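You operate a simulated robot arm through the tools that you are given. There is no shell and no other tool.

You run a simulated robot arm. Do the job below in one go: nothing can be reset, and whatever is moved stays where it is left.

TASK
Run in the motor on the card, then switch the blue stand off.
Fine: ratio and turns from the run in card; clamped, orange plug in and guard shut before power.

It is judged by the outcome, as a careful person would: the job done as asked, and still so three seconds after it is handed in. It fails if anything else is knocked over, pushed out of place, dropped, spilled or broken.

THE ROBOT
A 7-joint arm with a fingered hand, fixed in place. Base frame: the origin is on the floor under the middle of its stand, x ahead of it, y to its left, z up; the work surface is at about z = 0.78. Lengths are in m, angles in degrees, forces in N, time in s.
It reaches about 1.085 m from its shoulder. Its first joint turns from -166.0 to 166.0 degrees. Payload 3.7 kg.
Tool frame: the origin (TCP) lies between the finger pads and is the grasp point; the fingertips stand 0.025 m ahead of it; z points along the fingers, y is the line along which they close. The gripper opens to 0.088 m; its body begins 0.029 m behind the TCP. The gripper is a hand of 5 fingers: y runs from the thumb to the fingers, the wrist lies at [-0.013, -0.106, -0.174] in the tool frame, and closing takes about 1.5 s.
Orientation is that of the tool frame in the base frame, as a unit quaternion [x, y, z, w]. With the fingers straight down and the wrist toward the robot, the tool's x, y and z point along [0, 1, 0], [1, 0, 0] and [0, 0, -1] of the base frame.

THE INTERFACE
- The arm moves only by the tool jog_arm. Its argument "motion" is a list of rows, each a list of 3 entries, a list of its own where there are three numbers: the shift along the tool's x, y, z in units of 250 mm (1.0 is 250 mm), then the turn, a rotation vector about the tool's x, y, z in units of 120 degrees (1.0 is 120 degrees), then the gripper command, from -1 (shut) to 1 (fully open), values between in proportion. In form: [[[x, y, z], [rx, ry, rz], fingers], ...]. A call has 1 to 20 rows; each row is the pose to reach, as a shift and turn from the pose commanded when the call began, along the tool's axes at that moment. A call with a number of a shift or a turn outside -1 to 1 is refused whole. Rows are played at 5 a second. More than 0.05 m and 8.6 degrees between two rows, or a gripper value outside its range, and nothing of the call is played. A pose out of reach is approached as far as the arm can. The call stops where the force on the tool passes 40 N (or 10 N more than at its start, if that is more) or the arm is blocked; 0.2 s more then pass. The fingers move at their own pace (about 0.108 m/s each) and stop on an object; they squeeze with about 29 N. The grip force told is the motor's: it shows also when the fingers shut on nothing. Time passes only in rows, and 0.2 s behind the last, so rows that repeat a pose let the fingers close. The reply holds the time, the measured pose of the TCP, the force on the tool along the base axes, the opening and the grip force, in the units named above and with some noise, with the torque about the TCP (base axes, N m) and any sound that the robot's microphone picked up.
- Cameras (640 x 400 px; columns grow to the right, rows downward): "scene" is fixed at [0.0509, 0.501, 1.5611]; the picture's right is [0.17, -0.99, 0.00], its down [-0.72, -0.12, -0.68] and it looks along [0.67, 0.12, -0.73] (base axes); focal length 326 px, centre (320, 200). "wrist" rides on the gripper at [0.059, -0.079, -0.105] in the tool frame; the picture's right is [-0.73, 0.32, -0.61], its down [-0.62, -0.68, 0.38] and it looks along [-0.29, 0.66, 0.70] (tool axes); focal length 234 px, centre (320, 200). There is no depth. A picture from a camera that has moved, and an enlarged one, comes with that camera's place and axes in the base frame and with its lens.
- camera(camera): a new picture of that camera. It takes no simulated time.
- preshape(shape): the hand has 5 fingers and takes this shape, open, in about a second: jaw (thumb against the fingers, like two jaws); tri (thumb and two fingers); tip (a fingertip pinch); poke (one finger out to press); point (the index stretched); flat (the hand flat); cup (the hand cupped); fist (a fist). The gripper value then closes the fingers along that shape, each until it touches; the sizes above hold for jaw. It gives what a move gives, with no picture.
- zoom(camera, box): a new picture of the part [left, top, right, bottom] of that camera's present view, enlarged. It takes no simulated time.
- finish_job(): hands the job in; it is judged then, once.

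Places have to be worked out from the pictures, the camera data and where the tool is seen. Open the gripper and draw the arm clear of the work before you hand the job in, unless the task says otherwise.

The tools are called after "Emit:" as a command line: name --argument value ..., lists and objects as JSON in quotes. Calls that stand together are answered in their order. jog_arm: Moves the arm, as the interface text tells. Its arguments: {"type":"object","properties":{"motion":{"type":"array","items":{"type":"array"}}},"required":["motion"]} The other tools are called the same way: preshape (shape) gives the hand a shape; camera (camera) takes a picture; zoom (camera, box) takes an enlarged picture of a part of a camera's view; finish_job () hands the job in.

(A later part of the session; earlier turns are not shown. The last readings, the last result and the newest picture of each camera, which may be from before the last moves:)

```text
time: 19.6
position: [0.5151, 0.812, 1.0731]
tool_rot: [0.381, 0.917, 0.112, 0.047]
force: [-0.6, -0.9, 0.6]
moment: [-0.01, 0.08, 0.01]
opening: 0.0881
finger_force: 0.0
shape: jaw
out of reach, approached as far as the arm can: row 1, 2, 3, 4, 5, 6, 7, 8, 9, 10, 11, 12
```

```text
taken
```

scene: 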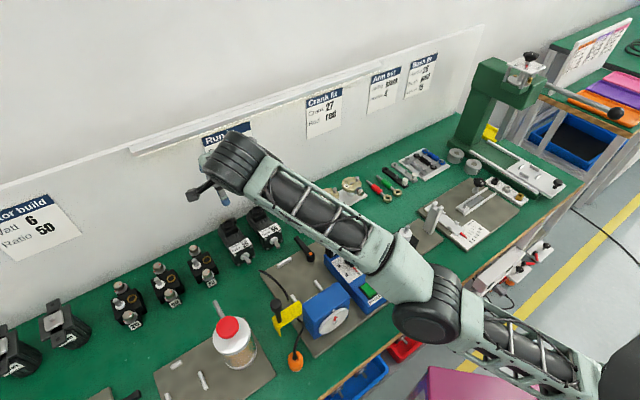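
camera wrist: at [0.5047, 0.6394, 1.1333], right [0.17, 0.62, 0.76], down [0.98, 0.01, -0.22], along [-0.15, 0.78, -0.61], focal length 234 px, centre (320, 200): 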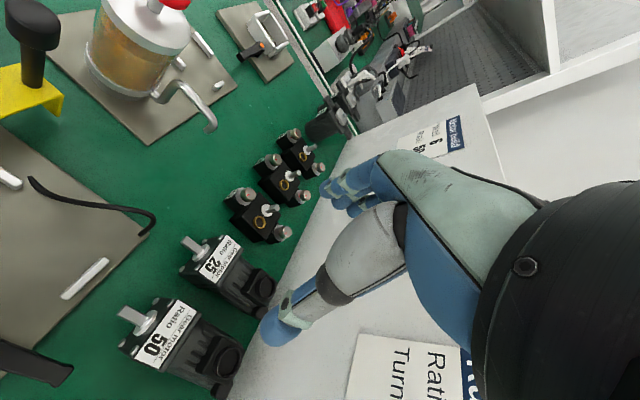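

Only the second turn played, so the hand is at +45° with a 14° outward tilt, still far from the commanded spot. I command it upright and higher over the stand.

Emit:
jog_arm --motion '[[[0, 0.034, -0.136], [0.03, 0, 0], 1], [[0, 0.068, -0.272], [0.06, 0, 0], 1], [[0, 0.101, -0.408], [0.09, 0, 0], 1], [[0, 0.135, -0.544], [0.117, 0, 0], 1], [[0, 0.135, -0.544], [0.117, 0, 0], 1], [[0, 0.135, -0.544], [0.117, 0, 0], 1]]'

Emit:
camera --camera "scene"

```text
time: 21.0
position: [0.5031, 0.718, 1.1483]
tool_rot: [0.384, 0.923, -0.002, 0.001]
force: [0.4, -0.1, 0.4]
moment: [0.01, 0.0, 0.01]
opening: 0.0882
finger_force: 0.0
shape: jaw
out of reach, approached as far as the arm can: row 1, 2, 3, 4, 5, 6
```

```text
taken
```

scene: 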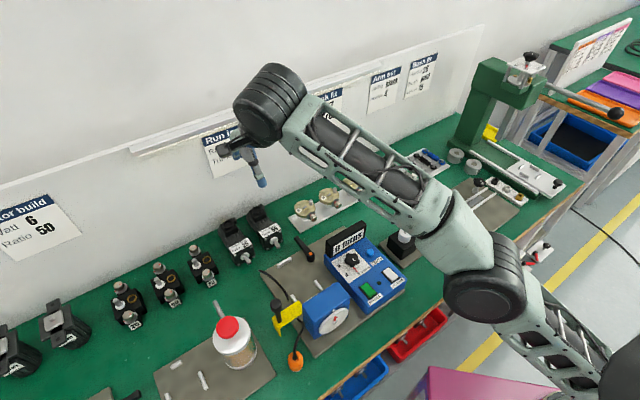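

The arm is stuck in an awkward posture even at the +45° heading, so I try to unwind it by going back up to the previously good pose (0.453,0.677,1.20).

Emit:
jog_arm --motion '[[[0.04, 0.05, -0.1], [0, 0, 0], 1], [[0.08, 0.1, -0.2], [0, 0, 0], 1], [[0.12, 0.15, -0.3], [0, 0, 0], 1], [[0.157, 0.198, -0.4], [0, 0, 0], 1], [[0.157, 0.198, -0.4], [0, 0, 0], 1]]'

Emit:
camera --camera "scene"

```text
time: 22.2
position: [0.4935, 0.7097, 1.1631]
tool_rot: [0.384, 0.923, -0.002, 0.0]
force: [0.2, 0.3, -0.7]
moment: [-0.01, 0.0, 0.0]
opening: 0.088
finger_force: 0.0
shape: jaw
out of reach, approached as far as the arm can: row 1, 2, 3, 4, 5
```

```text
taken
```

scene: 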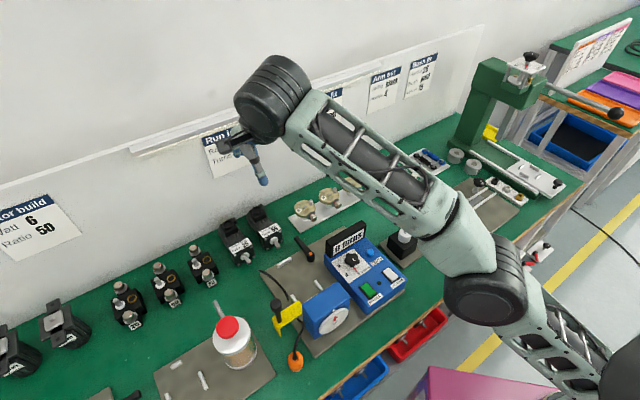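

The readings barely changed; I repeat the same pose for some rows to see whether the arm is still converging.

Emit:
jog_arm --motion '[[[0, 0, 0], [0, 0, 0], 1], [[0, 0, 0], [0, 0, 0], 1], [[0, 0, 0], [0, 0, 0], 1], [[0, 0, 0], [0, 0, 0], 1], [[0, 0, 0], [0, 0, 0], 1], [[0, 0, 0], [0, 0, 0], 1]]'

Emit:
camera --camera "wrist"

```text
time: 23.6
position: [0.493, 0.7103, 1.1631]
tool_rot: [0.383, 0.924, -0.001, -0.001]
force: [0.5, 1.2, 0.3]
moment: [0.01, 0.0, -0.03]
opening: 0.0879
finger_force: 0.0
shape: jaw
```

```text
taken
camera wrist: at [0.3971, 0.6969, 1.2672], right [0.74, -0.28, 0.61], down [-0.04, -0.92, -0.38], along [0.67, 0.26, -0.7], focal length 234 px, centre (320, 200)
```

wrist: 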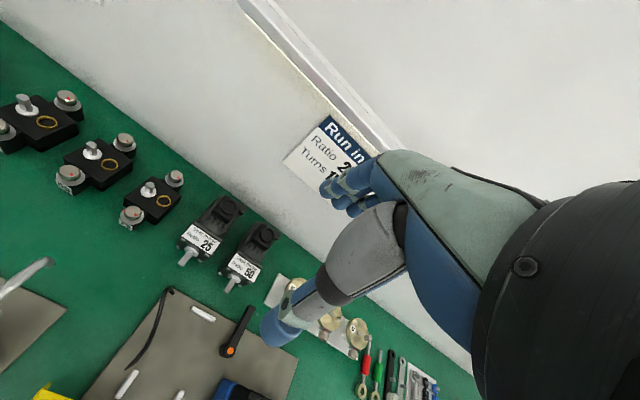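

No limit is reported now, so the commanded pose has become the present one. I test an inward move toward the robot along −y of the tool.

Emit:
jog_arm --motion '[[[0, -0.1, 0], [0, 0, 0], 1], [[0, -0.2, 0], [0, 0, 0], 1], [[0, -0.3, 0], [0, 0, 0], 1], [[0, -0.4, 0], [0, 0, 0], 1], [[0, -0.4, 0], [0, 0, 0], 1]]'

```text
time: 24.8
position: [0.4244, 0.6391, 1.1608]
tool_rot: [0.384, 0.923, -0.001, 0.0]
force: [0.5, -0.1, 0.1]
moment: [-0.02, 0.02, -0.01]
opening: 0.0881
finger_force: 0.1
shape: jaw
```

That inward move was exact, so +45° is fine. Those earlier limits came from upright reach being too far out. I test how far out the +45° upright heading reaches at a lower height above the motor.

Emit:
jog_arm --motion '[[[0.027, 0.119, 0.12], [0, 0, 0], 1], [[0.055, 0.238, 0.24], [0, 0, 0], 1], [[0.082, 0.357, 0.36], [0, 0, 0], 1], [[0.11, 0.475, 0.48], [0, 0, 0], 1], [[0.137, 0.594, 0.6], [0, 0, 0], 1], [[0.165, 0.713, 0.72], [0, 0, 0], 1], [[0.192, 0.832, 0.84], [0, 0, 0], 1], [[0.192, 0.832, 0.84], [0, 0, 0], 1]]'

Emit:
camera --camera "scene"

Emit:
camera --camera "wrist"

```text
time: 26.6
position: [0.5347, 0.8161, 0.949]
tool_rot: [0.383, 0.924, -0.002, 0.002]
force: [0.2, -0.9, 0.7]
moment: [-0.01, -0.01, -0.01]
opening: 0.088
finger_force: 0.2
shape: jaw
out of reach, approached as far as the arm can: row 7, 8
```

```text
taken
```

scene: 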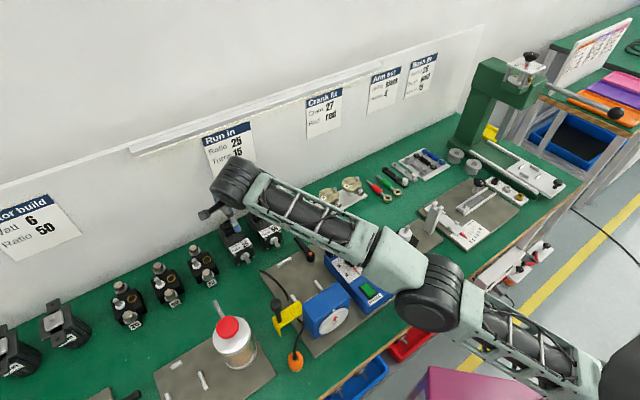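

```text
taken
camera wrist: at [0.4386, 0.8029, 1.0531], right [0.74, -0.28, 0.61], down [-0.04, -0.92, -0.38], along [0.67, 0.26, -0.7], focal length 234 px, centre (320, 200)
```

wrist: 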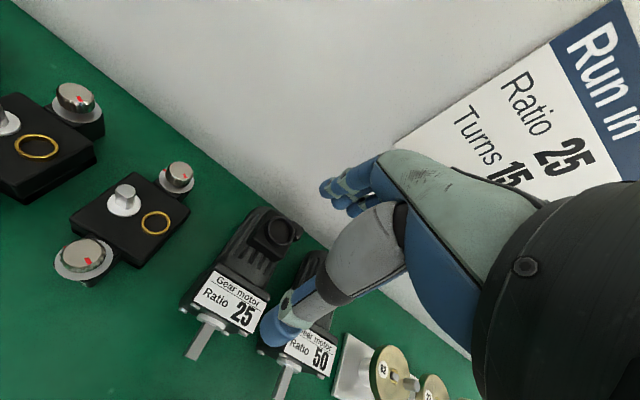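

At 0.949 height the upright hand reaches (0.535,0.816), b≈0.955, and lower it should reach a little farther. I enlarge the motor from here to measure the terminal box and the wall gap.

Emit:
zoom --camera "wrist" --box '[180, 195, 310, 300]'

Emit:
zoom --camera "scene" --box '[185, 150, 285, 270]'

```text
3.81 times, centred on (245, 248) of wrist
camera zoom: at [0.4386, 0.8029, 1.0531], right [0.74, -0.28, 0.61], down [-0.04, -0.92, -0.38], along [0.67, 0.26, -0.7], focal length 892 px, centre (606, 19)
```

zoom: 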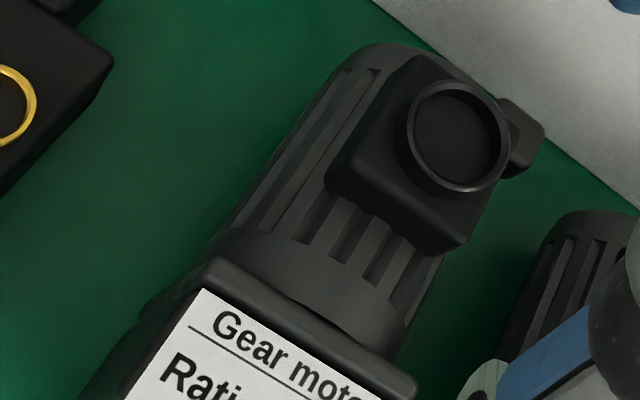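

```text
3.33 times, centred on (235, 210) of scene
camera zoom: at [0.0509, 0.501, 1.5611], right [0.17, -0.99, 0.0], down [-0.72, -0.12, -0.68], along [0.67, 0.12, -0.73], focal length 1087 px, centre (603, 167)
```

zoom: 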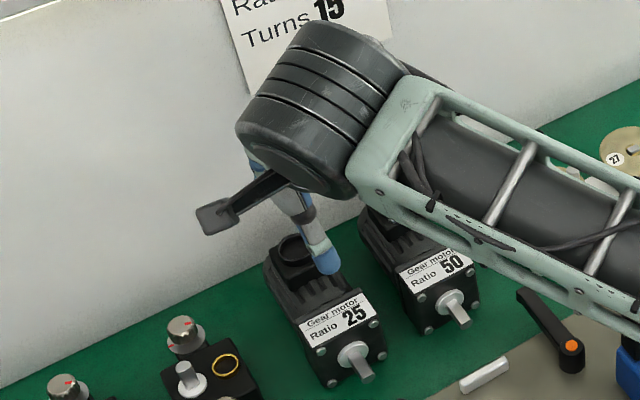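

The terminal box's front face stands only ~1.3 cm above the fins, so that grip would be weak. I'd rather grip the motor's sides, so I test the mirrored heading (−45°) over the bay. First I move back in and up.

Emit:
jog_arm --motion '[[[0, 0, -0.15], [0, 0, 0], 1], [[-0.05, -0.14, -0.25], [0, 0, 0], 1], [[-0.1, -0.29, -0.33], [0, 0, 0], 1], [[-0.16, -0.44, -0.4], [0, 0, 0], 1], [[-0.21, -0.6, -0.45], [0, 0, 0], 1], [[-0.26, -0.75, -0.5], [0, 0, 0], 1], [[-0.316, -0.907, -0.524], [0, 0, 0], 1]]'

Emit:
jog_arm --motion '[[[0, 0, 0], [0, 0, 0.068], 1], [[0, 0, 0], [0, 0, 0.136], 1], [[0, 0, 0], [0, 0, 0.204], 1], [[0, 0, 0], [0, 0, 0.272], 1], [[0, 0, 0], [0, 0, 0.34], 1], [[0, 0, 0], [0, 0, 0.408], 1], [[0, 0, 0], [0, 0, 0.476], 1], [[0, 0, 0], [0, 0, 0.544], 1], [[0, 0, 0], [0, 0, 0.612], 1], [[0, 0, 0], [0, 0, 0.68], 1], [[0, 0, 0], [0, 0, 0.75], 1], [[0, 0, 0], [0, 0, 0.75], 1]]'

Emit:
camera --camera "scene"

```text
time: 28.2
position: [0.4311, 0.5958, 1.0793]
tool_rot: [0.384, 0.924, -0.002, 0.0]
force: [-0.6, -0.3, 0.1]
moment: [0.02, 0.02, 0.03]
opening: 0.0878
finger_force: 0.1
shape: jaw
out of reach, approached as far as the arm can: row 1
```

```text
time: 30.8
position: [0.4266, 0.5961, 1.0822]
tool_rot: [0.919, 0.394, 0.0, 0.0]
force: [0.0, 0.1, -0.2]
moment: [0.01, 0.02, -0.02]
opening: 0.0882
finger_force: 0.1
shape: jaw
out of reach, approached as far as the arm can: row 11, 12
```

```text
taken
```

scene: 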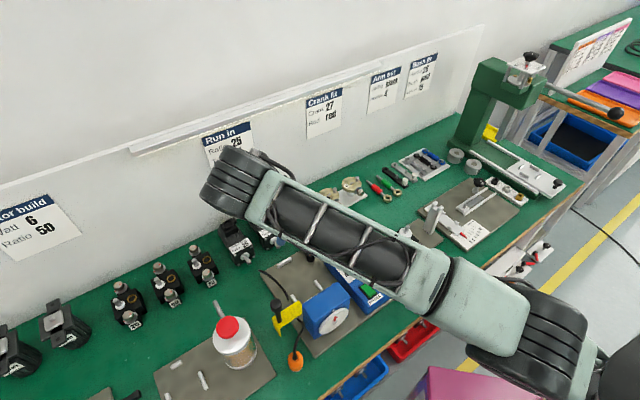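

At −45° over the bay, only about 1.4° of turn is missing with the position kept, which is promising. I lower to z≈0.93 over the bay to see whether it improves.

Emit:
jog_arm --motion '[[[0.027, 0, 0.15], [0, 0, 0.004], 1], [[0.054, 0, 0.3], [0, 0, 0.008], 1], [[0.081, 0, 0.45], [0, 0, 0.012], 1], [[0.108, 0, 0.6], [0, 0, 0.012], 1], [[0.108, 0, 0.6], [0, 0, 0.012], 1]]'

Emit:
camera --camera "scene"

Emit:
camera --camera "wrist"

```text
time: 32.0
position: [0.4451, 0.6149, 0.9337]
tool_rot: [0.929, 0.371, 0.0, 0.001]
force: [-0.1, -0.1, -0.6]
moment: [0.02, -0.01, 0.01]
opening: 0.0878
finger_force: 0.1
shape: jaw
```

```text
taken
```

scene: 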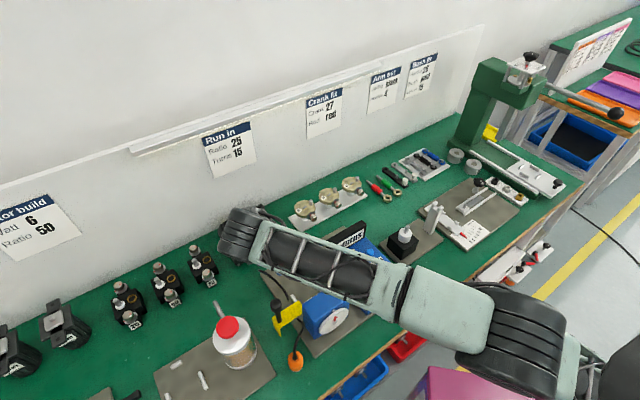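

```text
taken
camera wrist: at [0.4345, 0.7132, 1.0368], right [-0.3, -0.73, 0.61], down [-0.92, 0.06, -0.38], along [0.24, -0.68, -0.69], focal length 234 px, centre (320, 200)
```

wrist: 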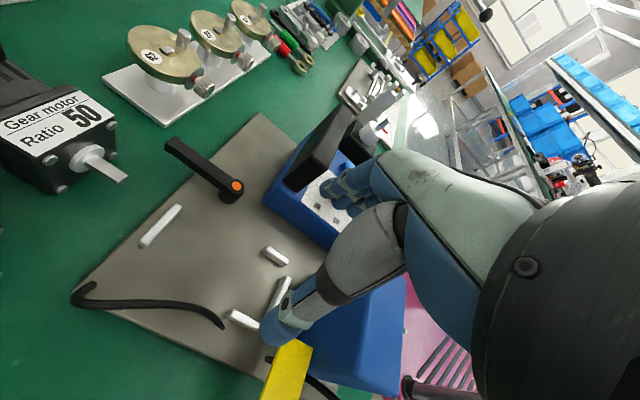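

−45° is fully reachable low over the bay. I carry the empty hand to above the motor with the same heading, correcting the yaw by about 1.5°, to see if it holds there too.

Emit:
jog_arm --motion '[[[0, 0, -0.16], [0, 0, -0.004], 1], [[0.14, -0.068, -0.2], [0, 0, -0.008], 1], [[0.285, -0.136, -0.2], [0, 0, -0.012], 1], [[0.43, -0.204, -0.2], [0, 0, -0.0133], 1], [[0.57, -0.272, -0.18], [0, 0, -0.0133], 1], [[0.712, -0.339, -0.16], [0, 0, -0.0133], 1], [[0.712, -0.339, -0.16], [0, 0, -0.0133], 1]]'

Emit:
camera --camera "scene"

Emit:
camera --camera "wrist"

```text
time: 33.6
position: [0.4755, 0.6597, 0.9783]
tool_rot: [0.925, 0.381, 0.0, 0.001]
force: [1.0, 1.1, -0.2]
moment: [0.03, 0.0, 0.04]
opening: 0.088
finger_force: 0.0
shape: jaw
out of reach, approached as far as the arm can: row 3, 4, 5, 6, 7
```

```text
taken
```

scene: 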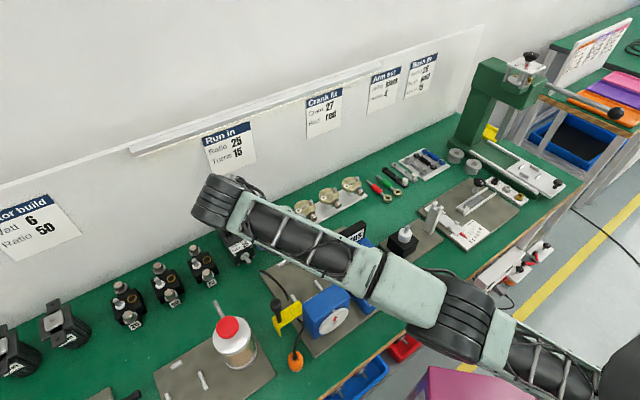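

```text
taken
camera wrist: at [0.4625, 0.7593, 1.0823], right [-0.29, -0.74, 0.61], down [-0.92, 0.04, -0.38], along [0.26, -0.67, -0.69], focal length 234 px, centre (320, 200)
```

wrist: 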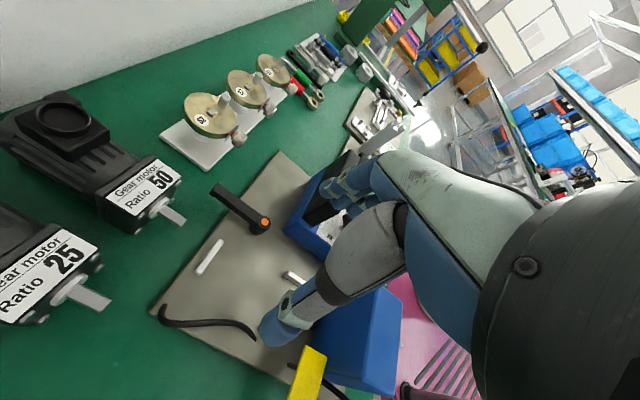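

Upright −45° only reaches b≈0.80 here, so the outward tilt is needed at the motor. I tilt 36° outward at −45°, which on this side should leave the last joint free, and push outward toward the motor.

Emit:
jog_arm --motion '[[[0, 0, 0], [0, 0.06, 0], 1], [[0, 0, 0], [0, 0.12, 0], 1], [[0, 0, 0], [0, 0.18, 0], 1], [[0, 0, 0], [0, 0.24, 0], 1], [[0, 0, 0], [0, 0.3, 0], 1], [[0, 0, 0], [0, 0.3, 0], 1]]'

```text
time: 35.0
position: [0.483, 0.6619, 0.9819]
tool_rot: [0.879, 0.364, 0.285, -0.118]
force: [0.2, -0.4, 0.3]
moment: [0.0, 0.02, -0.02]
opening: 0.0881
finger_force: 0.1
shape: jaw
```

The tilt went in exactly. Now I move outward over the motor at z≈0.95.

Emit:
jog_arm --motion '[[[0.074, -0.075, 0.0], [0, 0, 0], 1], [[0.148, -0.15, 0.1], [0, 0, 0], 1], [[0.222, -0.225, 0.24], [0, 0, 0], 1], [[0.297, -0.3, 0.374], [0, 0, 0], 1], [[0.297, -0.3, 0.374], [0, 0, 0], 1]]'

Emit:
camera --camera "scene"

Emit:
camera --camera "wrist"

```text
time: 36.2
position: [0.5097, 0.7743, 0.9457]
tool_rot: [0.879, 0.365, 0.285, -0.118]
force: [-0.2, -0.2, -0.6]
moment: [0.01, -0.01, -0.01]
opening: 0.0878
finger_force: 0.0
shape: jaw
out of reach, approached as far as the arm can: row 4, 5
```

```text
taken
```

scene: 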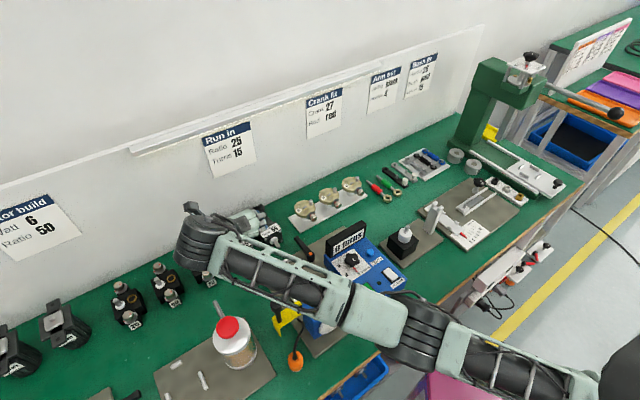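

```text
taken
camera wrist: at [0.4438, 0.8212, 1.0633], right [-0.44, -0.9, 0.07], down [-0.68, 0.28, -0.68], along [0.59, -0.34, -0.73], focal length 234 px, centre (320, 200)
```

wrist: 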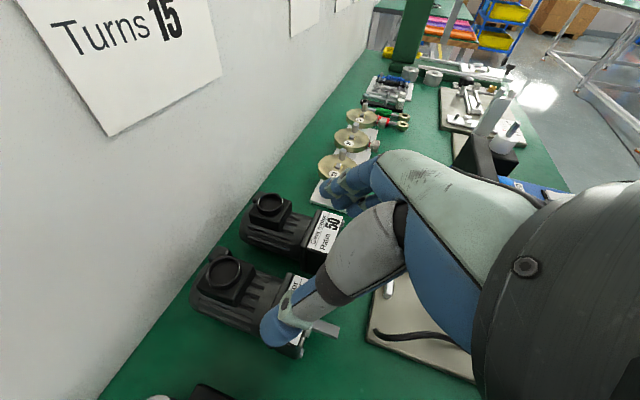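

It stops 2 cm short at this 36° tilt. I add 11° more tilt and again aim above the gearhead.

Emit:
jog_arm --motion '[[[0, 0, 0], [0, 0.046, 0], 1], [[0, 0, 0], [0, 0.0925, 0], 1], [[0, 0, 0], [0, 0.0925, 0], 1]]'

```text
time: 37.0
position: [0.5085, 0.7746, 0.9457]
tool_rot: [0.846, 0.352, 0.37, -0.153]
force: [-0.3, -0.9, 0.5]
moment: [0.02, -0.01, 0.01]
opening: 0.0879
finger_force: 0.0
shape: jaw
```

The 47° tilt is reached exactly. I shift sideways to centre on the motor and look before lowering.

Emit:
jog_arm --motion '[[[-0.028, -0.027, 0.046], [0, 0, 0], 1], [[-0.055, -0.053, 0.092], [0, 0, 0], 1], [[-0.055, -0.053, 0.092], [0, 0, 0], 1]]'

Emit:
camera --camera "wrist"

Emit:
zoom --camera "scene" --box '[150, 170, 310, 290]'

```text
time: 37.8
position: [0.5021, 0.7908, 0.9183]
tool_rot: [0.847, 0.352, 0.369, -0.153]
force: [0.9, 0.3, -0.1]
moment: [-0.01, 0.0, -0.01]
opening: 0.0878
finger_force: 0.0
shape: jaw
```

```text
taken
camera wrist: at [0.4221, 0.8217, 1.0316], right [-0.43, -0.89, -0.12], down [-0.58, 0.38, -0.72], along [0.69, -0.24, -0.69], focal length 234 px, centre (320, 200)
```

wrist: 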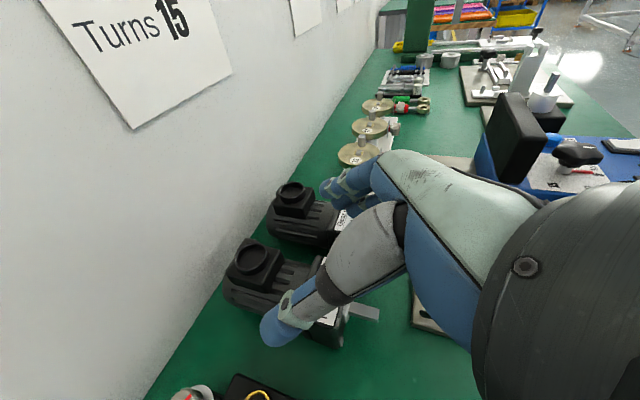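

```text
3.33 times, centred on (230, 230) of scene
camera zoom: at [0.0509, 0.501, 1.5611], right [0.17, -0.99, 0.0], down [-0.72, -0.12, -0.68], along [0.67, 0.12, -0.73], focal length 1087 px, centre (620, 100)
```

zoom: 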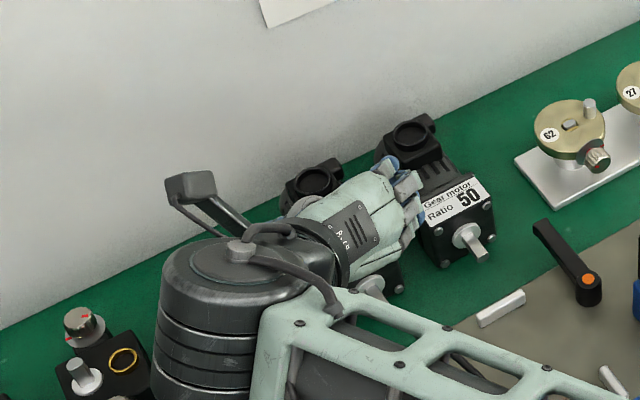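

This posture would bring the big wrist unit down very near the jar's lid (top about 0.946), so I drop it. A safer plan is to take the motor's terminal box and rear end from the comfortable +45° heading and slide it forward along the bench. It can then be regripped by its sides at −45°. First I untilt while rising and coming in.

Emit:
jog_arm --motion '[[[0.005, 0.02, -0.1], [0, -0.056, 0], 1], [[0.01, 0.044, -0.19], [0, -0.112, 0], 1], [[0.015, 0.066, -0.286], [0, -0.168, 0], 1], [[0.02, 0.088, -0.38], [0, -0.224, 0], 1], [[0.025, 0.11, -0.477], [0, -0.28, 0], 1], [[0.03, 0.132, -0.57], [0, -0.336, 0], 1], [[0.035, 0.155, -0.668], [0, -0.393, 0], 1], [[0.035, 0.155, -0.668], [0, -0.393, 0], 1]]'

Emit:
jog_arm --motion '[[[0, 0, 0], [0, 0, -0.068], 1], [[0, 0, 0], [0, 0, -0.136], 1], [[0, 0, 0], [0, 0, -0.204], 1], [[0, 0, 0], [0, 0, -0.272], 1], [[0, 0, 0], [0, 0, -0.34], 1], [[0, 0, 0], [0, 0, -0.408], 1], [[0, 0, 0], [0, 0, -0.476], 1], [[0, 0, 0], [0, 0, -0.544], 1], [[0, 0, 0], [0, 0, -0.612], 1], [[0, 0, 0], [0, 0, -0.68], 1], [[0, 0, 0], [0, 0, -0.75], 1], [[0, 0, 0], [0, 0, -0.75], 1]]'

```text
time: 39.6
position: [0.4706, 0.6776, 1.0092]
tool_rot: [0.92, 0.382, 0.08, -0.034]
force: [0.0, 0.4, 0.6]
moment: [0.03, 0.06, 0.02]
opening: 0.0879
finger_force: 0.1
shape: jaw
out of reach, approached as far as the arm can: row 4, 5, 6, 7, 8
```

```text
time: 42.2
position: [0.4727, 0.6755, 1.0094]
tool_rot: [0.379, 0.921, 0.08, 0.035]
force: [0.3, 0.9, -0.3]
moment: [0.02, 0.0, 0.02]
opening: 0.088
finger_force: 0.1
shape: jaw
```

Now at +45° with a natural 10° outward tilt. I move over the motor's terminal box at z≈0.93 to test reach.

Emit:
jog_arm --motion '[[[0.046, 0.126, 0.05], [0, 0, 0], 1], [[0.092, 0.252, 0.12], [0, 0, 0], 1], [[0.137, 0.378, 0.2], [0, 0, 0], 1], [[0.183, 0.504, 0.31], [0, 0, 0], 1], [[0.228, 0.628, 0.43], [0, 0, 0], 1], [[0.228, 0.628, 0.43], [0, 0, 0], 1]]'

Emit:
camera --camera "wrist"

Emit:
camera --camera "scene"

```text
time: 43.6
position: [0.5522, 0.8399, 0.9313]
tool_rot: [0.381, 0.92, 0.08, 0.035]
force: [0.8, -0.2, 0.5]
moment: [0.03, 0.0, -0.01]
opening: 0.088
finger_force: 0.0
shape: jaw
```

```text
taken
camera wrist: at [0.4457, 0.8157, 1.0202], right [0.66, -0.36, 0.65], down [0.02, -0.87, -0.5], along [0.75, 0.34, -0.57], focal length 234 px, centre (320, 200)
```

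wrist: 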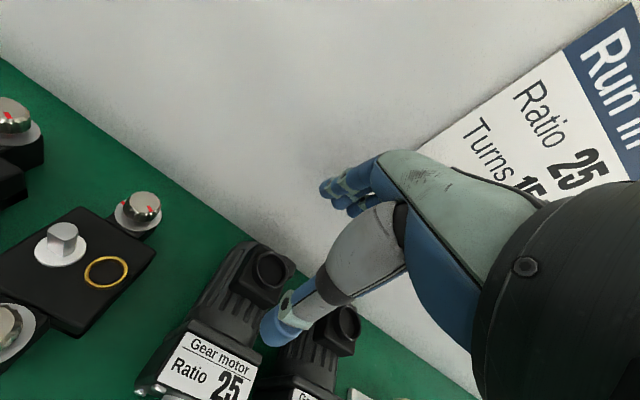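

```text
taken
```

scene: 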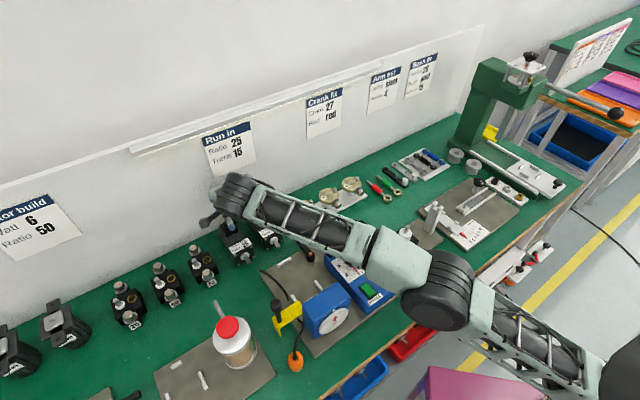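

Reach is fine here, but with this tilt the thumb would hang lower than the fingers and foul the fins, so the terminal-box grip won't hold. I settle on a side grip at −45° with about 40° tilt, which keeps the wrist unit higher and farther from the jar than 47° did. I'll then set the motor down on the clear bench to regrip it upright. First I go back in and turn.

Emit:
jog_arm --motion '[[[0, 0, -0.15], [0, 0, 0], 1], [[-0.046, -0.12, -0.3], [0, 0, 0], 1], [[-0.092, -0.25, -0.36], [0, 0, 0], 1], [[-0.137, -0.378, -0.4], [0, 0, 0], 1], [[-0.183, -0.504, -0.43], [0, 0, 0], 1], [[-0.228, -0.64, -0.43], [0, 0, 0], 1]]'

Emit:
jog_arm --motion '[[[0, 0, 0], [0, 0, 0.068], 1], [[0, 0, 0], [0, 0, 0.136], 1], [[0, 0, 0], [0, 0, 0.204], 1], [[0, 0, 0], [0, 0, 0.272], 1], [[0, 0, 0], [0, 0, 0.34], 1], [[0, 0, 0], [0, 0, 0.408], 1], [[0, 0, 0], [0, 0, 0.476], 1], [[0, 0, 0], [0, 0, 0.544], 1], [[0, 0, 0], [0, 0, 0.612], 1], [[0, 0, 0], [0, 0, 0.68], 1], [[0, 0, 0], [0, 0, 0.75], 1], [[0, 0, 0], [0, 0, 0.75], 1]]'

Emit:
jog_arm --motion '[[[0, 0, 0], [0, 0.063, 0], 1], [[0, 0, 0], [0, 0.126, 0], 1], [[0, 0, 0], [0, 0.189, 0], 1], [[0, 0, 0], [0, 0.25, 0], 1], [[0, 0, 0], [0, 0.25, 0], 1]]'

```text
time: 45.0
position: [0.4708, 0.6737, 1.0087]
tool_rot: [0.38, 0.921, 0.081, 0.033]
force: [0.5, 0.2, 0.3]
moment: [-0.01, 0.03, -0.01]
opening: 0.0879
finger_force: 0.1
shape: jaw
```

```text
time: 47.6
position: [0.4696, 0.6754, 1.0097]
tool_rot: [0.92, 0.381, 0.081, -0.033]
force: [0.7, 1.0, 0.9]
moment: [0.0, 0.01, 0.01]
opening: 0.0878
finger_force: 0.1
shape: jaw
```

```text
time: 48.8
position: [0.4699, 0.6748, 1.009]
tool_rot: [0.868, 0.36, 0.316, -0.131]
force: [-0.3, 0.2, 0.2]
moment: [0.0, 0.01, 0.03]
opening: 0.0879
finger_force: 0.1
shape: jaw
```

Tilt is 40° now with everything in reach. I move to above the gearhead at z≈0.94.

Emit:
jog_arm --motion '[[[0.036, -0.057, 0.08], [0, 0, 0], 1], [[0.072, -0.113, 0.2], [0, 0, 0], 1], [[0.108, -0.17, 0.34], [0, 0, 0], 1], [[0.143, -0.226, 0.481], [0, 0, 0], 1], [[0.143, -0.226, 0.481], [0, 0, 0], 1]]'

Emit:
camera --camera "wrist"

Emit:
camera --camera "scene"

```text
time: 50.0
position: [0.5056, 0.7861, 0.9369]
tool_rot: [0.868, 0.361, 0.315, -0.13]
force: [-0.1, 0.0, 0.5]
moment: [0.01, 0.0, -0.01]
opening: 0.088
finger_force: 0.0
shape: jaw
```

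```text
taken
camera wrist: at [0.4342, 0.827, 1.055], right [-0.44, -0.9, 0.0], down [-0.65, 0.32, -0.7], along [0.62, -0.31, -0.72], focal length 234 px, centre (320, 200)
```

wrist: 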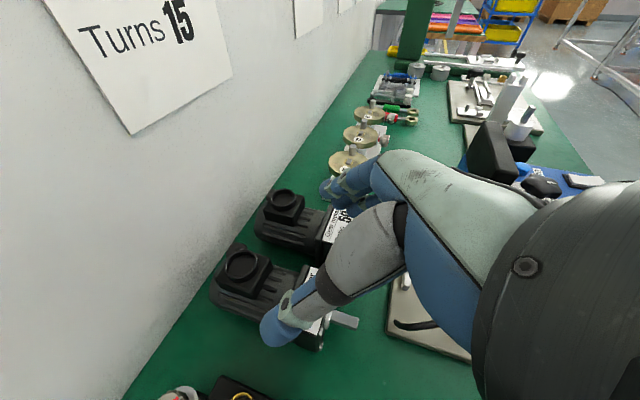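

```text
taken
```

scene: 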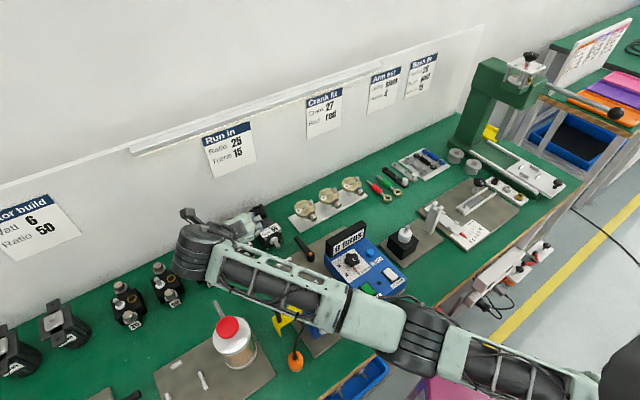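

The tilted grip is reachable, but lowering would bring the forearm within about a centimetre of the jar lid, so I don't go down here. I back out and up, turn to the natural heading, and look at the other hand shapes. A hooked hand behind the motor's terminal box could draw it forward instead.

Emit:
jog_arm --motion '[[[-0.036, 0.057, -0.14], [0, 0, 0], 1], [[-0.072, 0.113, -0.28], [0, 0, 0], 1], [[-0.108, 0.17, -0.4], [0, 0, 0], 1], [[-0.143, 0.226, -0.481], [0, 0, 0], 1]]'

Emit:
jog_arm --motion '[[[0, 0, 0], [0, -0.063, 0], 1], [[0, 0, 0], [0, -0.126, 0], 1], [[0, 0, 0], [0, -0.189, 0], 1], [[0, 0, 0], [0, -0.25, 0], 1]]'

Emit:
jog_arm --motion '[[[0, 0, 0], [0, 0, -0.068], 1], [[0, 0, 0], [0, 0, -0.136], 1], [[0, 0, 0], [0, 0, -0.204], 1], [[0, 0, 0], [0, 0, -0.272], 1], [[0, 0, 0], [0, 0, -0.34], 1], [[0, 0, 0], [0, 0, -0.408], 1], [[0, 0, 0], [0, 0, -0.476], 1], [[0, 0, 0], [0, 0, -0.544], 1], [[0, 0, 0], [0, 0, -0.612], 1], [[0, 0, 0], [0, 0, -0.68], 1], [[0, 0, 0], [0, 0, -0.75], 1], [[0, 0, 0], [0, 0, -0.75], 1]]'

Emit:
preshape --shape "flat"

Emit:
camera --camera "wrist"

Emit:
zoom --camera "scene" --box '[200, 80, 380, 240]'

```text
time: 51.0
position: [0.4716, 0.6725, 1.009]
tool_rot: [0.868, 0.36, 0.316, -0.131]
force: [0.2, -0.2, 0.7]
moment: [0.0, 0.01, 0.01]
opening: 0.088
finger_force: 0.0
shape: jaw
```

```text
time: 52.0
position: [0.4696, 0.6736, 1.0101]
tool_rot: [0.92, 0.382, 0.081, -0.033]
force: [-0.9, 0.0, -0.3]
moment: [0.01, -0.02, -0.02]
opening: 0.0877
finger_force: 0.0
shape: jaw
```

```text
time: 54.6
position: [0.4692, 0.6752, 1.0079]
tool_rot: [0.38, 0.921, 0.081, 0.034]
force: [-0.2, -0.1, 0.2]
moment: [0.02, 0.0, 0.01]
opening: 0.0878
finger_force: 0.1
shape: jaw
```

```text
time: 55.5
position: [0.4667, 0.6742, 1.0083]
tool_rot: [0.381, 0.92, 0.08, 0.035]
force: [0.6, 0.2, -0.2]
moment: [0.0, -0.03, -0.03]
opening: 0.0806
finger_force: 0.1
shape: flat
```

```text
taken
camera wrist: at [0.3599, 0.6481, 1.0971], right [0.66, -0.36, 0.65], down [0.02, -0.87, -0.5], along [0.75, 0.34, -0.57], focal length 234 px, centre (320, 200)
```

wrist: 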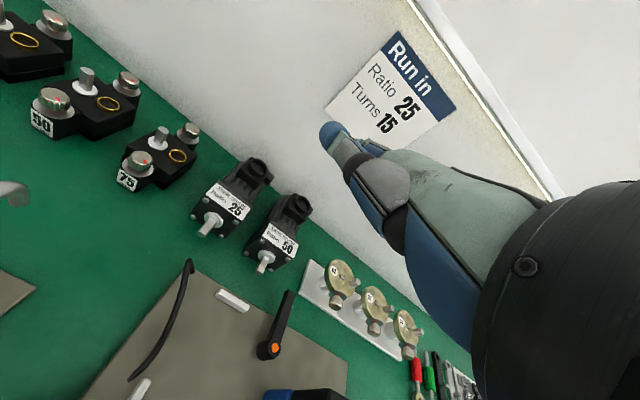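

```text
2.50 times, centred on (290, 160) of scene
camera zoom: at [0.0509, 0.501, 1.5611], right [0.17, -0.99, 0.0], down [-0.72, -0.12, -0.68], along [0.67, 0.12, -0.73], focal length 815 px, centre (395, 300)
```

zoom: 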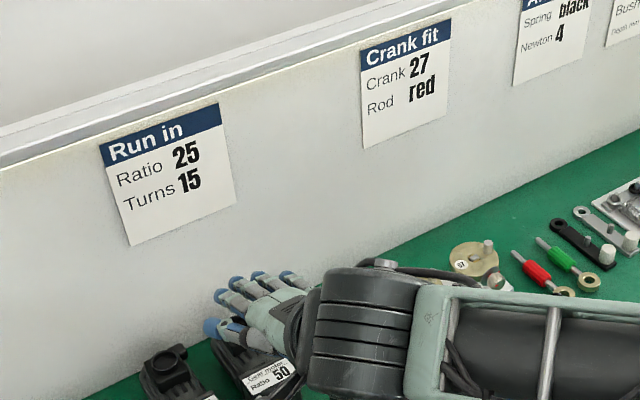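

In the flat shape the thumb folds alongside, but hooking over the box would need more reach than there is. I look at the three-finger and tip shapes to see which narrow grip suits the gearhead sides.

Emit:
preshape --shape "tri"

Emit:
zoom --camera "wrist" --box '[220, 120, 460, 360]'

Emit:
preshape --shape "tip"

Emit:
zoom --camera "wrist" --box '[220, 120, 460, 360]'

Emit:
preshape --shape "poke"

Emit:
zoom --camera "wrist" --box '[220, 120, 460, 360]'

Emit:
preshape --shape "jaw"

Emit:
zoom --camera "wrist" --box '[220, 120, 460, 360]'

```text
time: 56.4
position: [0.4689, 0.6731, 1.0079]
tool_rot: [0.381, 0.92, 0.08, 0.034]
force: [0.6, -0.7, -0.2]
moment: [0.0, -0.01, -0.01]
opening: 0.0878
finger_force: 0.0
shape: tri
```

```text
1.67 times, centred on (340, 240) of wrist
camera zoom: at [0.3599, 0.6481, 1.0971], right [0.66, -0.36, 0.65], down [0.02, -0.87, -0.5], along [0.75, 0.34, -0.57], focal length 390 px, centre (287, 133)
```

zoom: 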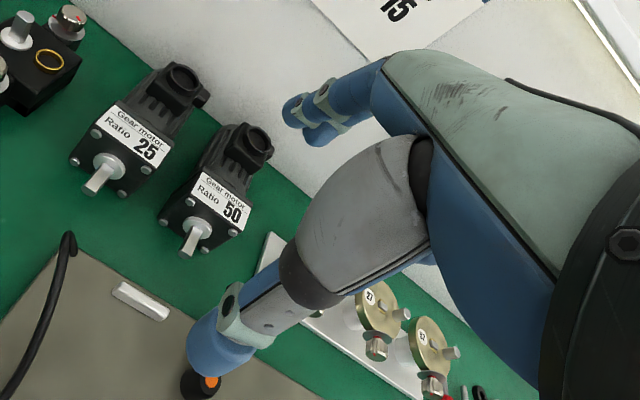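

```text
time: 57.3
position: [0.4682, 0.674, 1.0084]
tool_rot: [0.38, 0.921, 0.081, 0.034]
force: [0.4, -0.1, 0.7]
moment: [-0.02, 0.02, 0.0]
opening: 0.0878
finger_force: 0.1
shape: tip
```

```text
1.67 times, centred on (340, 240) of wrist
camera zoom: at [0.3599, 0.6481, 1.0971], right [0.66, -0.36, 0.65], down [0.02, -0.87, -0.5], along [0.75, 0.34, -0.57], focal length 390 px, centre (287, 133)
```

zoom: 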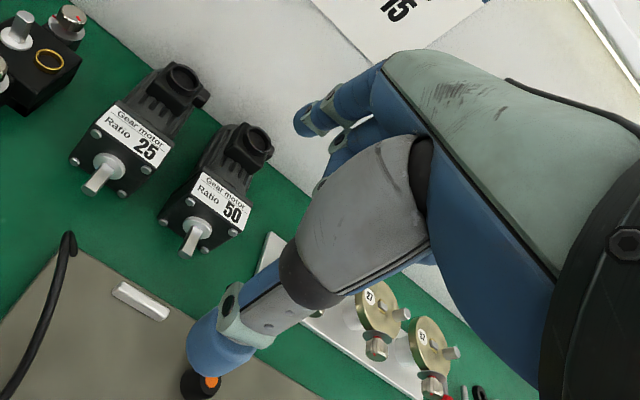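

```text
time: 58.2
position: [0.4682, 0.6737, 1.008]
tool_rot: [0.38, 0.921, 0.08, 0.035]
force: [0.3, 0.0, 0.4]
moment: [-0.01, -0.01, -0.03]
opening: 0.0003
finger_force: 0.1
shape: poke
```

```text
1.67 times, centred on (340, 240) of wrist
camera zoom: at [0.3599, 0.6481, 1.0971], right [0.66, -0.36, 0.65], down [0.02, -0.87, -0.5], along [0.75, 0.34, -0.57], focal length 390 px, centre (287, 133)
```

zoom: 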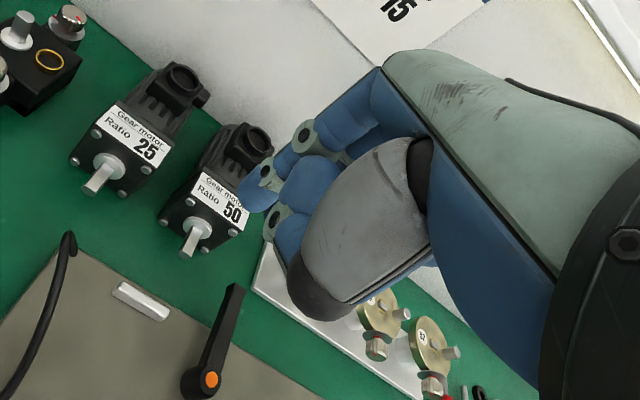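

```text
time: 59.1
position: [0.4685, 0.6739, 1.0082]
tool_rot: [0.381, 0.92, 0.081, 0.034]
force: [0.2, 0.5, 0.0]
moment: [-0.01, -0.03, 0.02]
opening: 0.0878
finger_force: 0.1
shape: jaw
```

```text
1.67 times, centred on (340, 240) of wrist
camera zoom: at [0.3599, 0.6481, 1.0971], right [0.66, -0.36, 0.65], down [0.02, -0.87, -0.5], along [0.75, 0.34, -0.57], focal length 390 px, centre (287, 133)
```

zoom: 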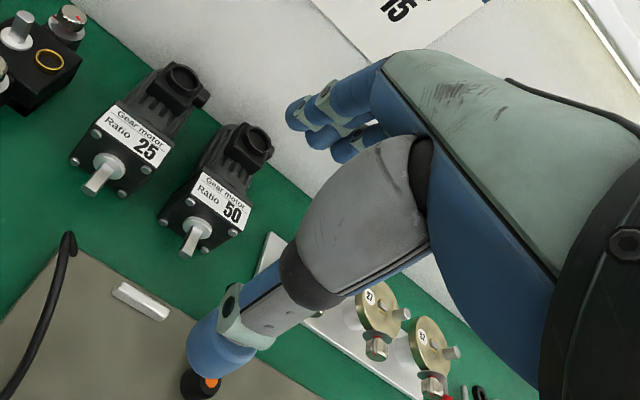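

Index sits at tool x≈0 opposite the thumb, with the other fingers towards −x, so the three-finger shape suits the gearhead. My plan is −45°, tilt about 38° plus a 15° roll, which lifts the wrist well above the jar. I then pinch the gearhead and draw the motor forward on the bench in steps, untilting as I go. First I turn and take the tri shape.

Emit:
jog_arm --motion '[[[0, 0, 0], [0, 0, 0.068], 1], [[0, 0, 0], [0, 0, 0.136], 1], [[0, 0, 0], [0, 0, 0.204], 1], [[0, 0, 0], [0, 0, 0.272], 1], [[0, 0, 0], [0, 0, 0.34], 1], [[0, 0, 0], [0, 0, 0.408], 1], [[0, 0, 0], [0, 0, 0.476], 1], [[0, 0, 0], [0, 0, 0.544], 1], [[0, 0, 0], [0, 0, 0.612], 1], [[0, 0, 0], [0, 0, 0.68], 1], [[0, 0, 0], [0, 0, 0.75], 1], [[0, 0, 0], [0, 0, 0.75], 1]]'

Emit:
preshape --shape "tri"

Emit:
jog_arm --motion '[[[0, 0, 0], [0, 0.06, 0], 1], [[0, 0, 0], [0, 0.12, 0], 1], [[0, 0, 0], [0, 0.18, 0], 1], [[0, 0, 0], [0, 0.2333, 0], 1], [[0, 0, 0], [0, 0.2333, 0], 1]]'

Emit:
jog_arm --motion '[[[0, 0, 0], [0.05, 0, 0.039], 1], [[0, 0, 0], [0.0985, 0, 0.077], 1], [[0, 0, 0], [0.0985, 0, 0.077], 1]]'

```text
time: 61.7
position: [0.4694, 0.6756, 1.0093]
tool_rot: [0.921, 0.381, 0.08, -0.033]
force: [0.5, 0.3, 0.5]
moment: [0.01, 0.03, 0.0]
opening: 0.0879
finger_force: 0.0
shape: jaw
```

```text
time: 62.6
position: [0.4682, 0.6736, 1.0092]
tool_rot: [0.92, 0.382, 0.081, -0.033]
force: [0.1, -0.6, -0.1]
moment: [0.0, 0.01, 0.02]
opening: 0.088
finger_force: 0.0
shape: tri
```

```text
time: 63.8
position: [0.4686, 0.674, 1.0098]
tool_rot: [0.873, 0.363, 0.302, -0.124]
force: [-0.6, -0.3, -0.3]
moment: [-0.01, 0.01, -0.01]
opening: 0.088
finger_force: 0.0
shape: tri
```

```text
time: 64.6
position: [0.469, 0.6741, 1.0088]
tool_rot: [0.882, 0.32, 0.251, -0.237]
force: [0.7, 0.0, -0.4]
moment: [0.01, 0.0, -0.03]
opening: 0.0879
finger_force: 0.0
shape: tri
```

The tilted and rolled orientation is exact. I move over the gearhead at z≈0.93 and check the jar clearance in the scene view.

Emit:
jog_arm --motion '[[[0.031, -0.033, 0.1], [0, 0, 0], 1], [[0.062, -0.067, 0.24], [0, 0, 0], 1], [[0.093, -0.1, 0.4], [0, 0, 0], 1], [[0.123, -0.133, 0.556], [0, 0, 0], 1], [[0.123, -0.133, 0.556], [0, 0, 0], 1]]'

Emit:
camera --camera "scene"

Emit:
zoom --camera "scene" --box '[150, 190, 310, 350]'

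Emit:
camera --camera "wrist"

```text
time: 65.8
position: [0.5113, 0.7903, 0.9289]
tool_rot: [0.882, 0.32, 0.25, -0.238]
force: [-0.5, 0.5, -0.2]
moment: [0.0, 0.01, -0.01]
opening: 0.0877
finger_force: 0.0
shape: tri
```

```text
taken
```

scene: 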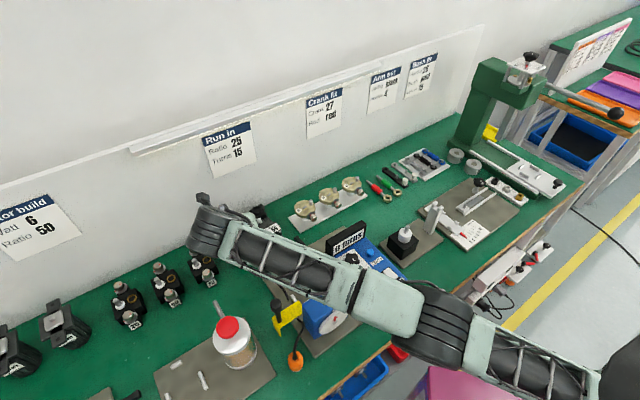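

```text
2.50 times, centred on (230, 270) of scene
camera zoom: at [0.0509, 0.501, 1.5611], right [0.17, -0.99, 0.0], down [-0.72, -0.12, -0.68], along [0.67, 0.12, -0.73], focal length 815 px, centre (545, 25)
```

zoom: 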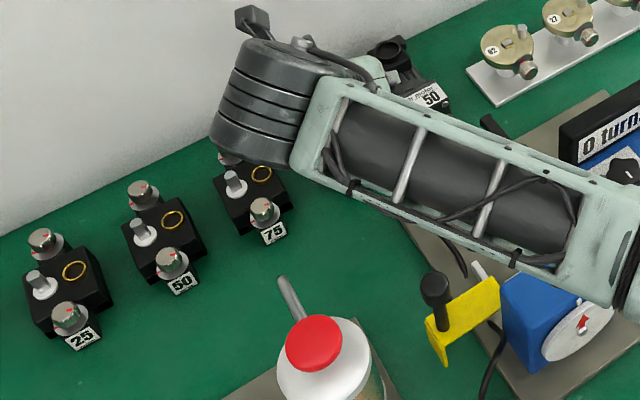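

```text
taken
camera wrist: at [0.4671, 0.8095, 1.0631], right [-0.44, -0.9, -0.05], down [-0.77, 0.41, -0.49], along [0.46, -0.17, -0.87], focal length 234 px, centre (320, 200)
```

wrist: 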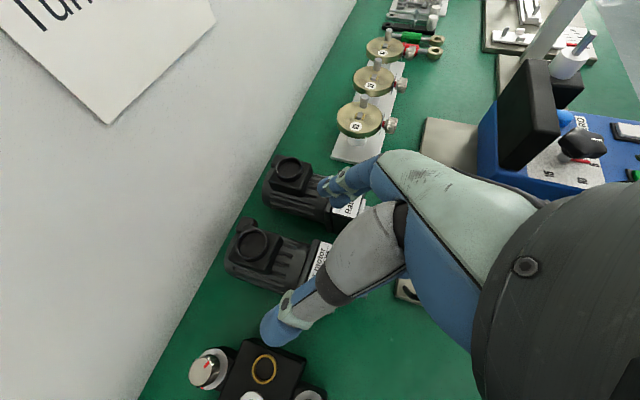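

The forearm is now well clear of the jar, and the ring position (s −0.200, b 0.995) matches my earlier estimate. I narrow the opening to about 74 mm, shift 5 mm left and lower to z≈0.88.

Emit:
jog_arm --motion '[[[-0.04, 0.0, 0.05], [0, 0, 0], 0.68], [[-0.08, 0.01, 0.1], [0, 0, 0], 0.68], [[-0.121, 0.028, 0.153], [0, 0, 0], 0.68], [[-0.121, 0.028, 0.153], [0, 0, 0], 0.68]]'

Emit:
camera --camera "wrist"

Emit:
zoom --camera "scene" --box '[170, 190, 290, 290]'

```text
time: 66.8
position: [0.5045, 0.7954, 0.8795]
tool_rot: [0.882, 0.32, 0.251, -0.238]
force: [0.5, 0.5, -0.3]
moment: [-0.02, -0.01, 0.0]
opening: 0.074
finger_force: 0.0
shape: tri
```

```text
taken
camera wrist: at [0.46, 0.8151, 1.0145], right [-0.44, -0.9, -0.05], down [-0.77, 0.41, -0.49], along [0.46, -0.17, -0.87], focal length 234 px, centre (320, 200)
```

wrist: 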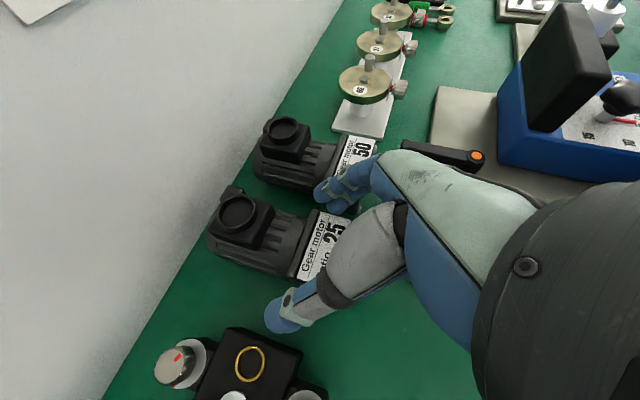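

```text
4.00 times, centred on (230, 240) of scene
camera zoom: at [0.0509, 0.501, 1.5611], right [0.17, -0.99, 0.0], down [-0.72, -0.12, -0.68], along [0.67, 0.12, -0.73], focal length 1305 px, centre (680, 40)
```

zoom: 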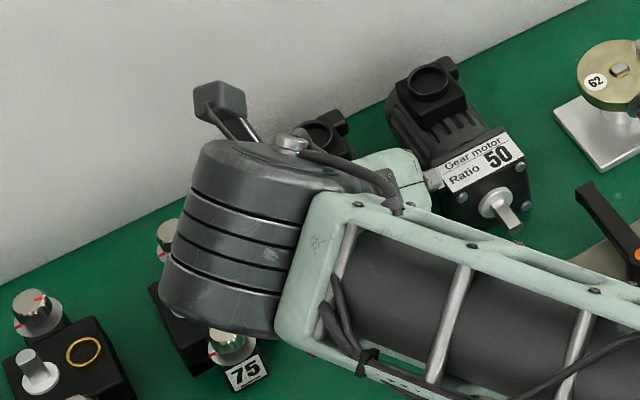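

Thumb and fingers straddle the gearhead. I zoom in to check the side clearances before the last 4 cm.

Emit:
zoom --camera "wrist" --box '[250, 120, 410, 340]'

```text
1.82 times, centred on (330, 230) of wrist
camera zoom: at [0.46, 0.8151, 1.0145], right [-0.44, -0.9, -0.05], down [-0.77, 0.41, -0.49], along [0.46, -0.17, -0.87], focal length 426 px, centre (302, 146)
```

zoom: 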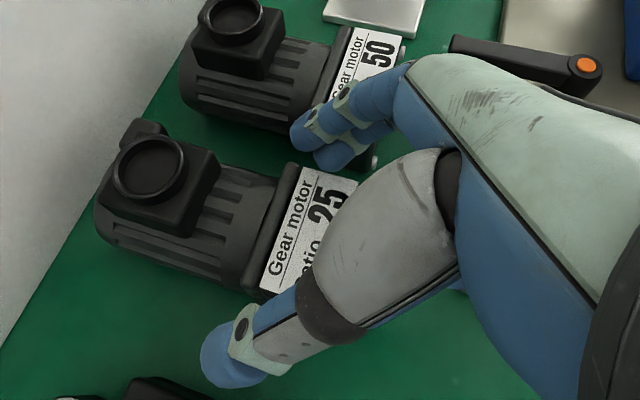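

With the lean the finger side would just catch the gearhead's edge, so I shift 8 mm right and open slightly (80 mm). Then I lower the remaining distance gently.

Emit:
jog_arm --motion '[[[0.003, 0.015, -0.003], [0, 0, 0], 0.82], [[0.005, 0.03, -0.006], [0, 0, 0], 0.82], [[-0.016, 0.04, 0.023], [0, 0, 0], 0.82], [[-0.038, 0.05, 0.052], [0, 0, 0], 0.82], [[-0.06, 0.06, 0.081], [0, 0, 0], 0.82], [[-0.082, 0.069, 0.11], [0, 0, 0], 0.82], [[-0.082, 0.069, 0.11], [0, 0, 0], 0.82]]'

Emit:
zoom --camera "wrist" --box '[200, 100, 440, 350]'

Emit:
zoom --camera "scene" --box '[150, 190, 310, 350]'

```text
time: 68.4
position: [0.509, 0.7873, 0.8464]
tool_rot: [0.882, 0.321, 0.251, -0.238]
force: [-0.1, -0.1, -0.1]
moment: [0.0, -0.04, -0.02]
opening: 0.0799
finger_force: 0.2
shape: tri
```

```text
1.60 times, centred on (320, 225) of wrist
camera zoom: at [0.4652, 0.8082, 0.9799], right [-0.44, -0.9, -0.05], down [-0.77, 0.41, -0.49], along [0.46, -0.17, -0.87], focal length 375 px, centre (320, 160)
```

zoom: 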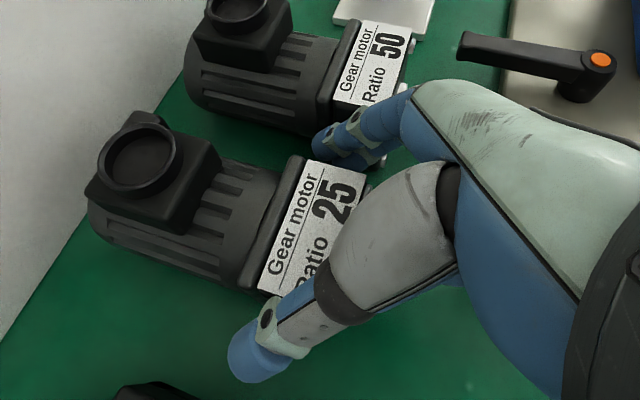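

```text
2.50 times, centred on (230, 270) of scene
camera zoom: at [0.0509, 0.501, 1.5611], right [0.17, -0.99, 0.0], down [-0.72, -0.12, -0.68], along [0.67, 0.12, -0.73], focal length 815 px, centre (545, 25)
```

zoom: 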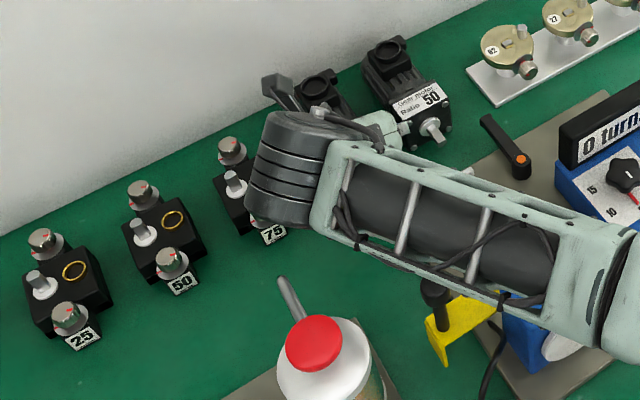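

All clear with no contact force. I close on the gearhead.

Emit:
jog_arm --motion '[[[0, 0, 0], [0, 0, 0], 0.5], [[0, 0, 0], [0, 0, 0], 0.2], [[0, 0, 0], [0, 0, 0], -0.2], [[0, 0, 0], [0, 0, 0], -0.6], [[0, 0, 0], [0, 0, 0], -1], [[0, 0, 0], [0, 0, 0], -1], [[0, 0, 0], [0, 0, 0], -1], [[0, 0, 0], [0, 0, 0], -1]]'

Emit:
zoom --camera "wrist" --box '[200, 100, 440, 350]'

```text
time: 70.2
position: [0.5097, 0.7885, 0.8463]
tool_rot: [0.882, 0.319, 0.252, -0.238]
force: [0.6, 1.1, 1.1]
moment: [-0.07, -0.11, 0.01]
opening: 0.0558
finger_force: 29.2
shape: tri
```

```text
1.60 times, centred on (320, 225) of wrist
camera zoom: at [0.4651, 0.8082, 0.98], right [-0.44, -0.9, -0.05], down [-0.77, 0.41, -0.49], along [0.46, -0.17, -0.87], focal length 375 px, centre (320, 160)
```

zoom: 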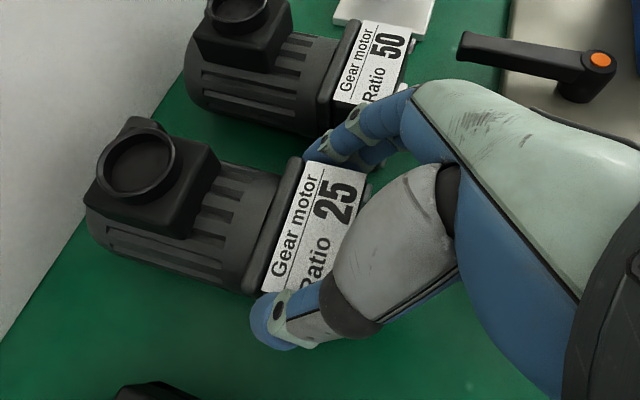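

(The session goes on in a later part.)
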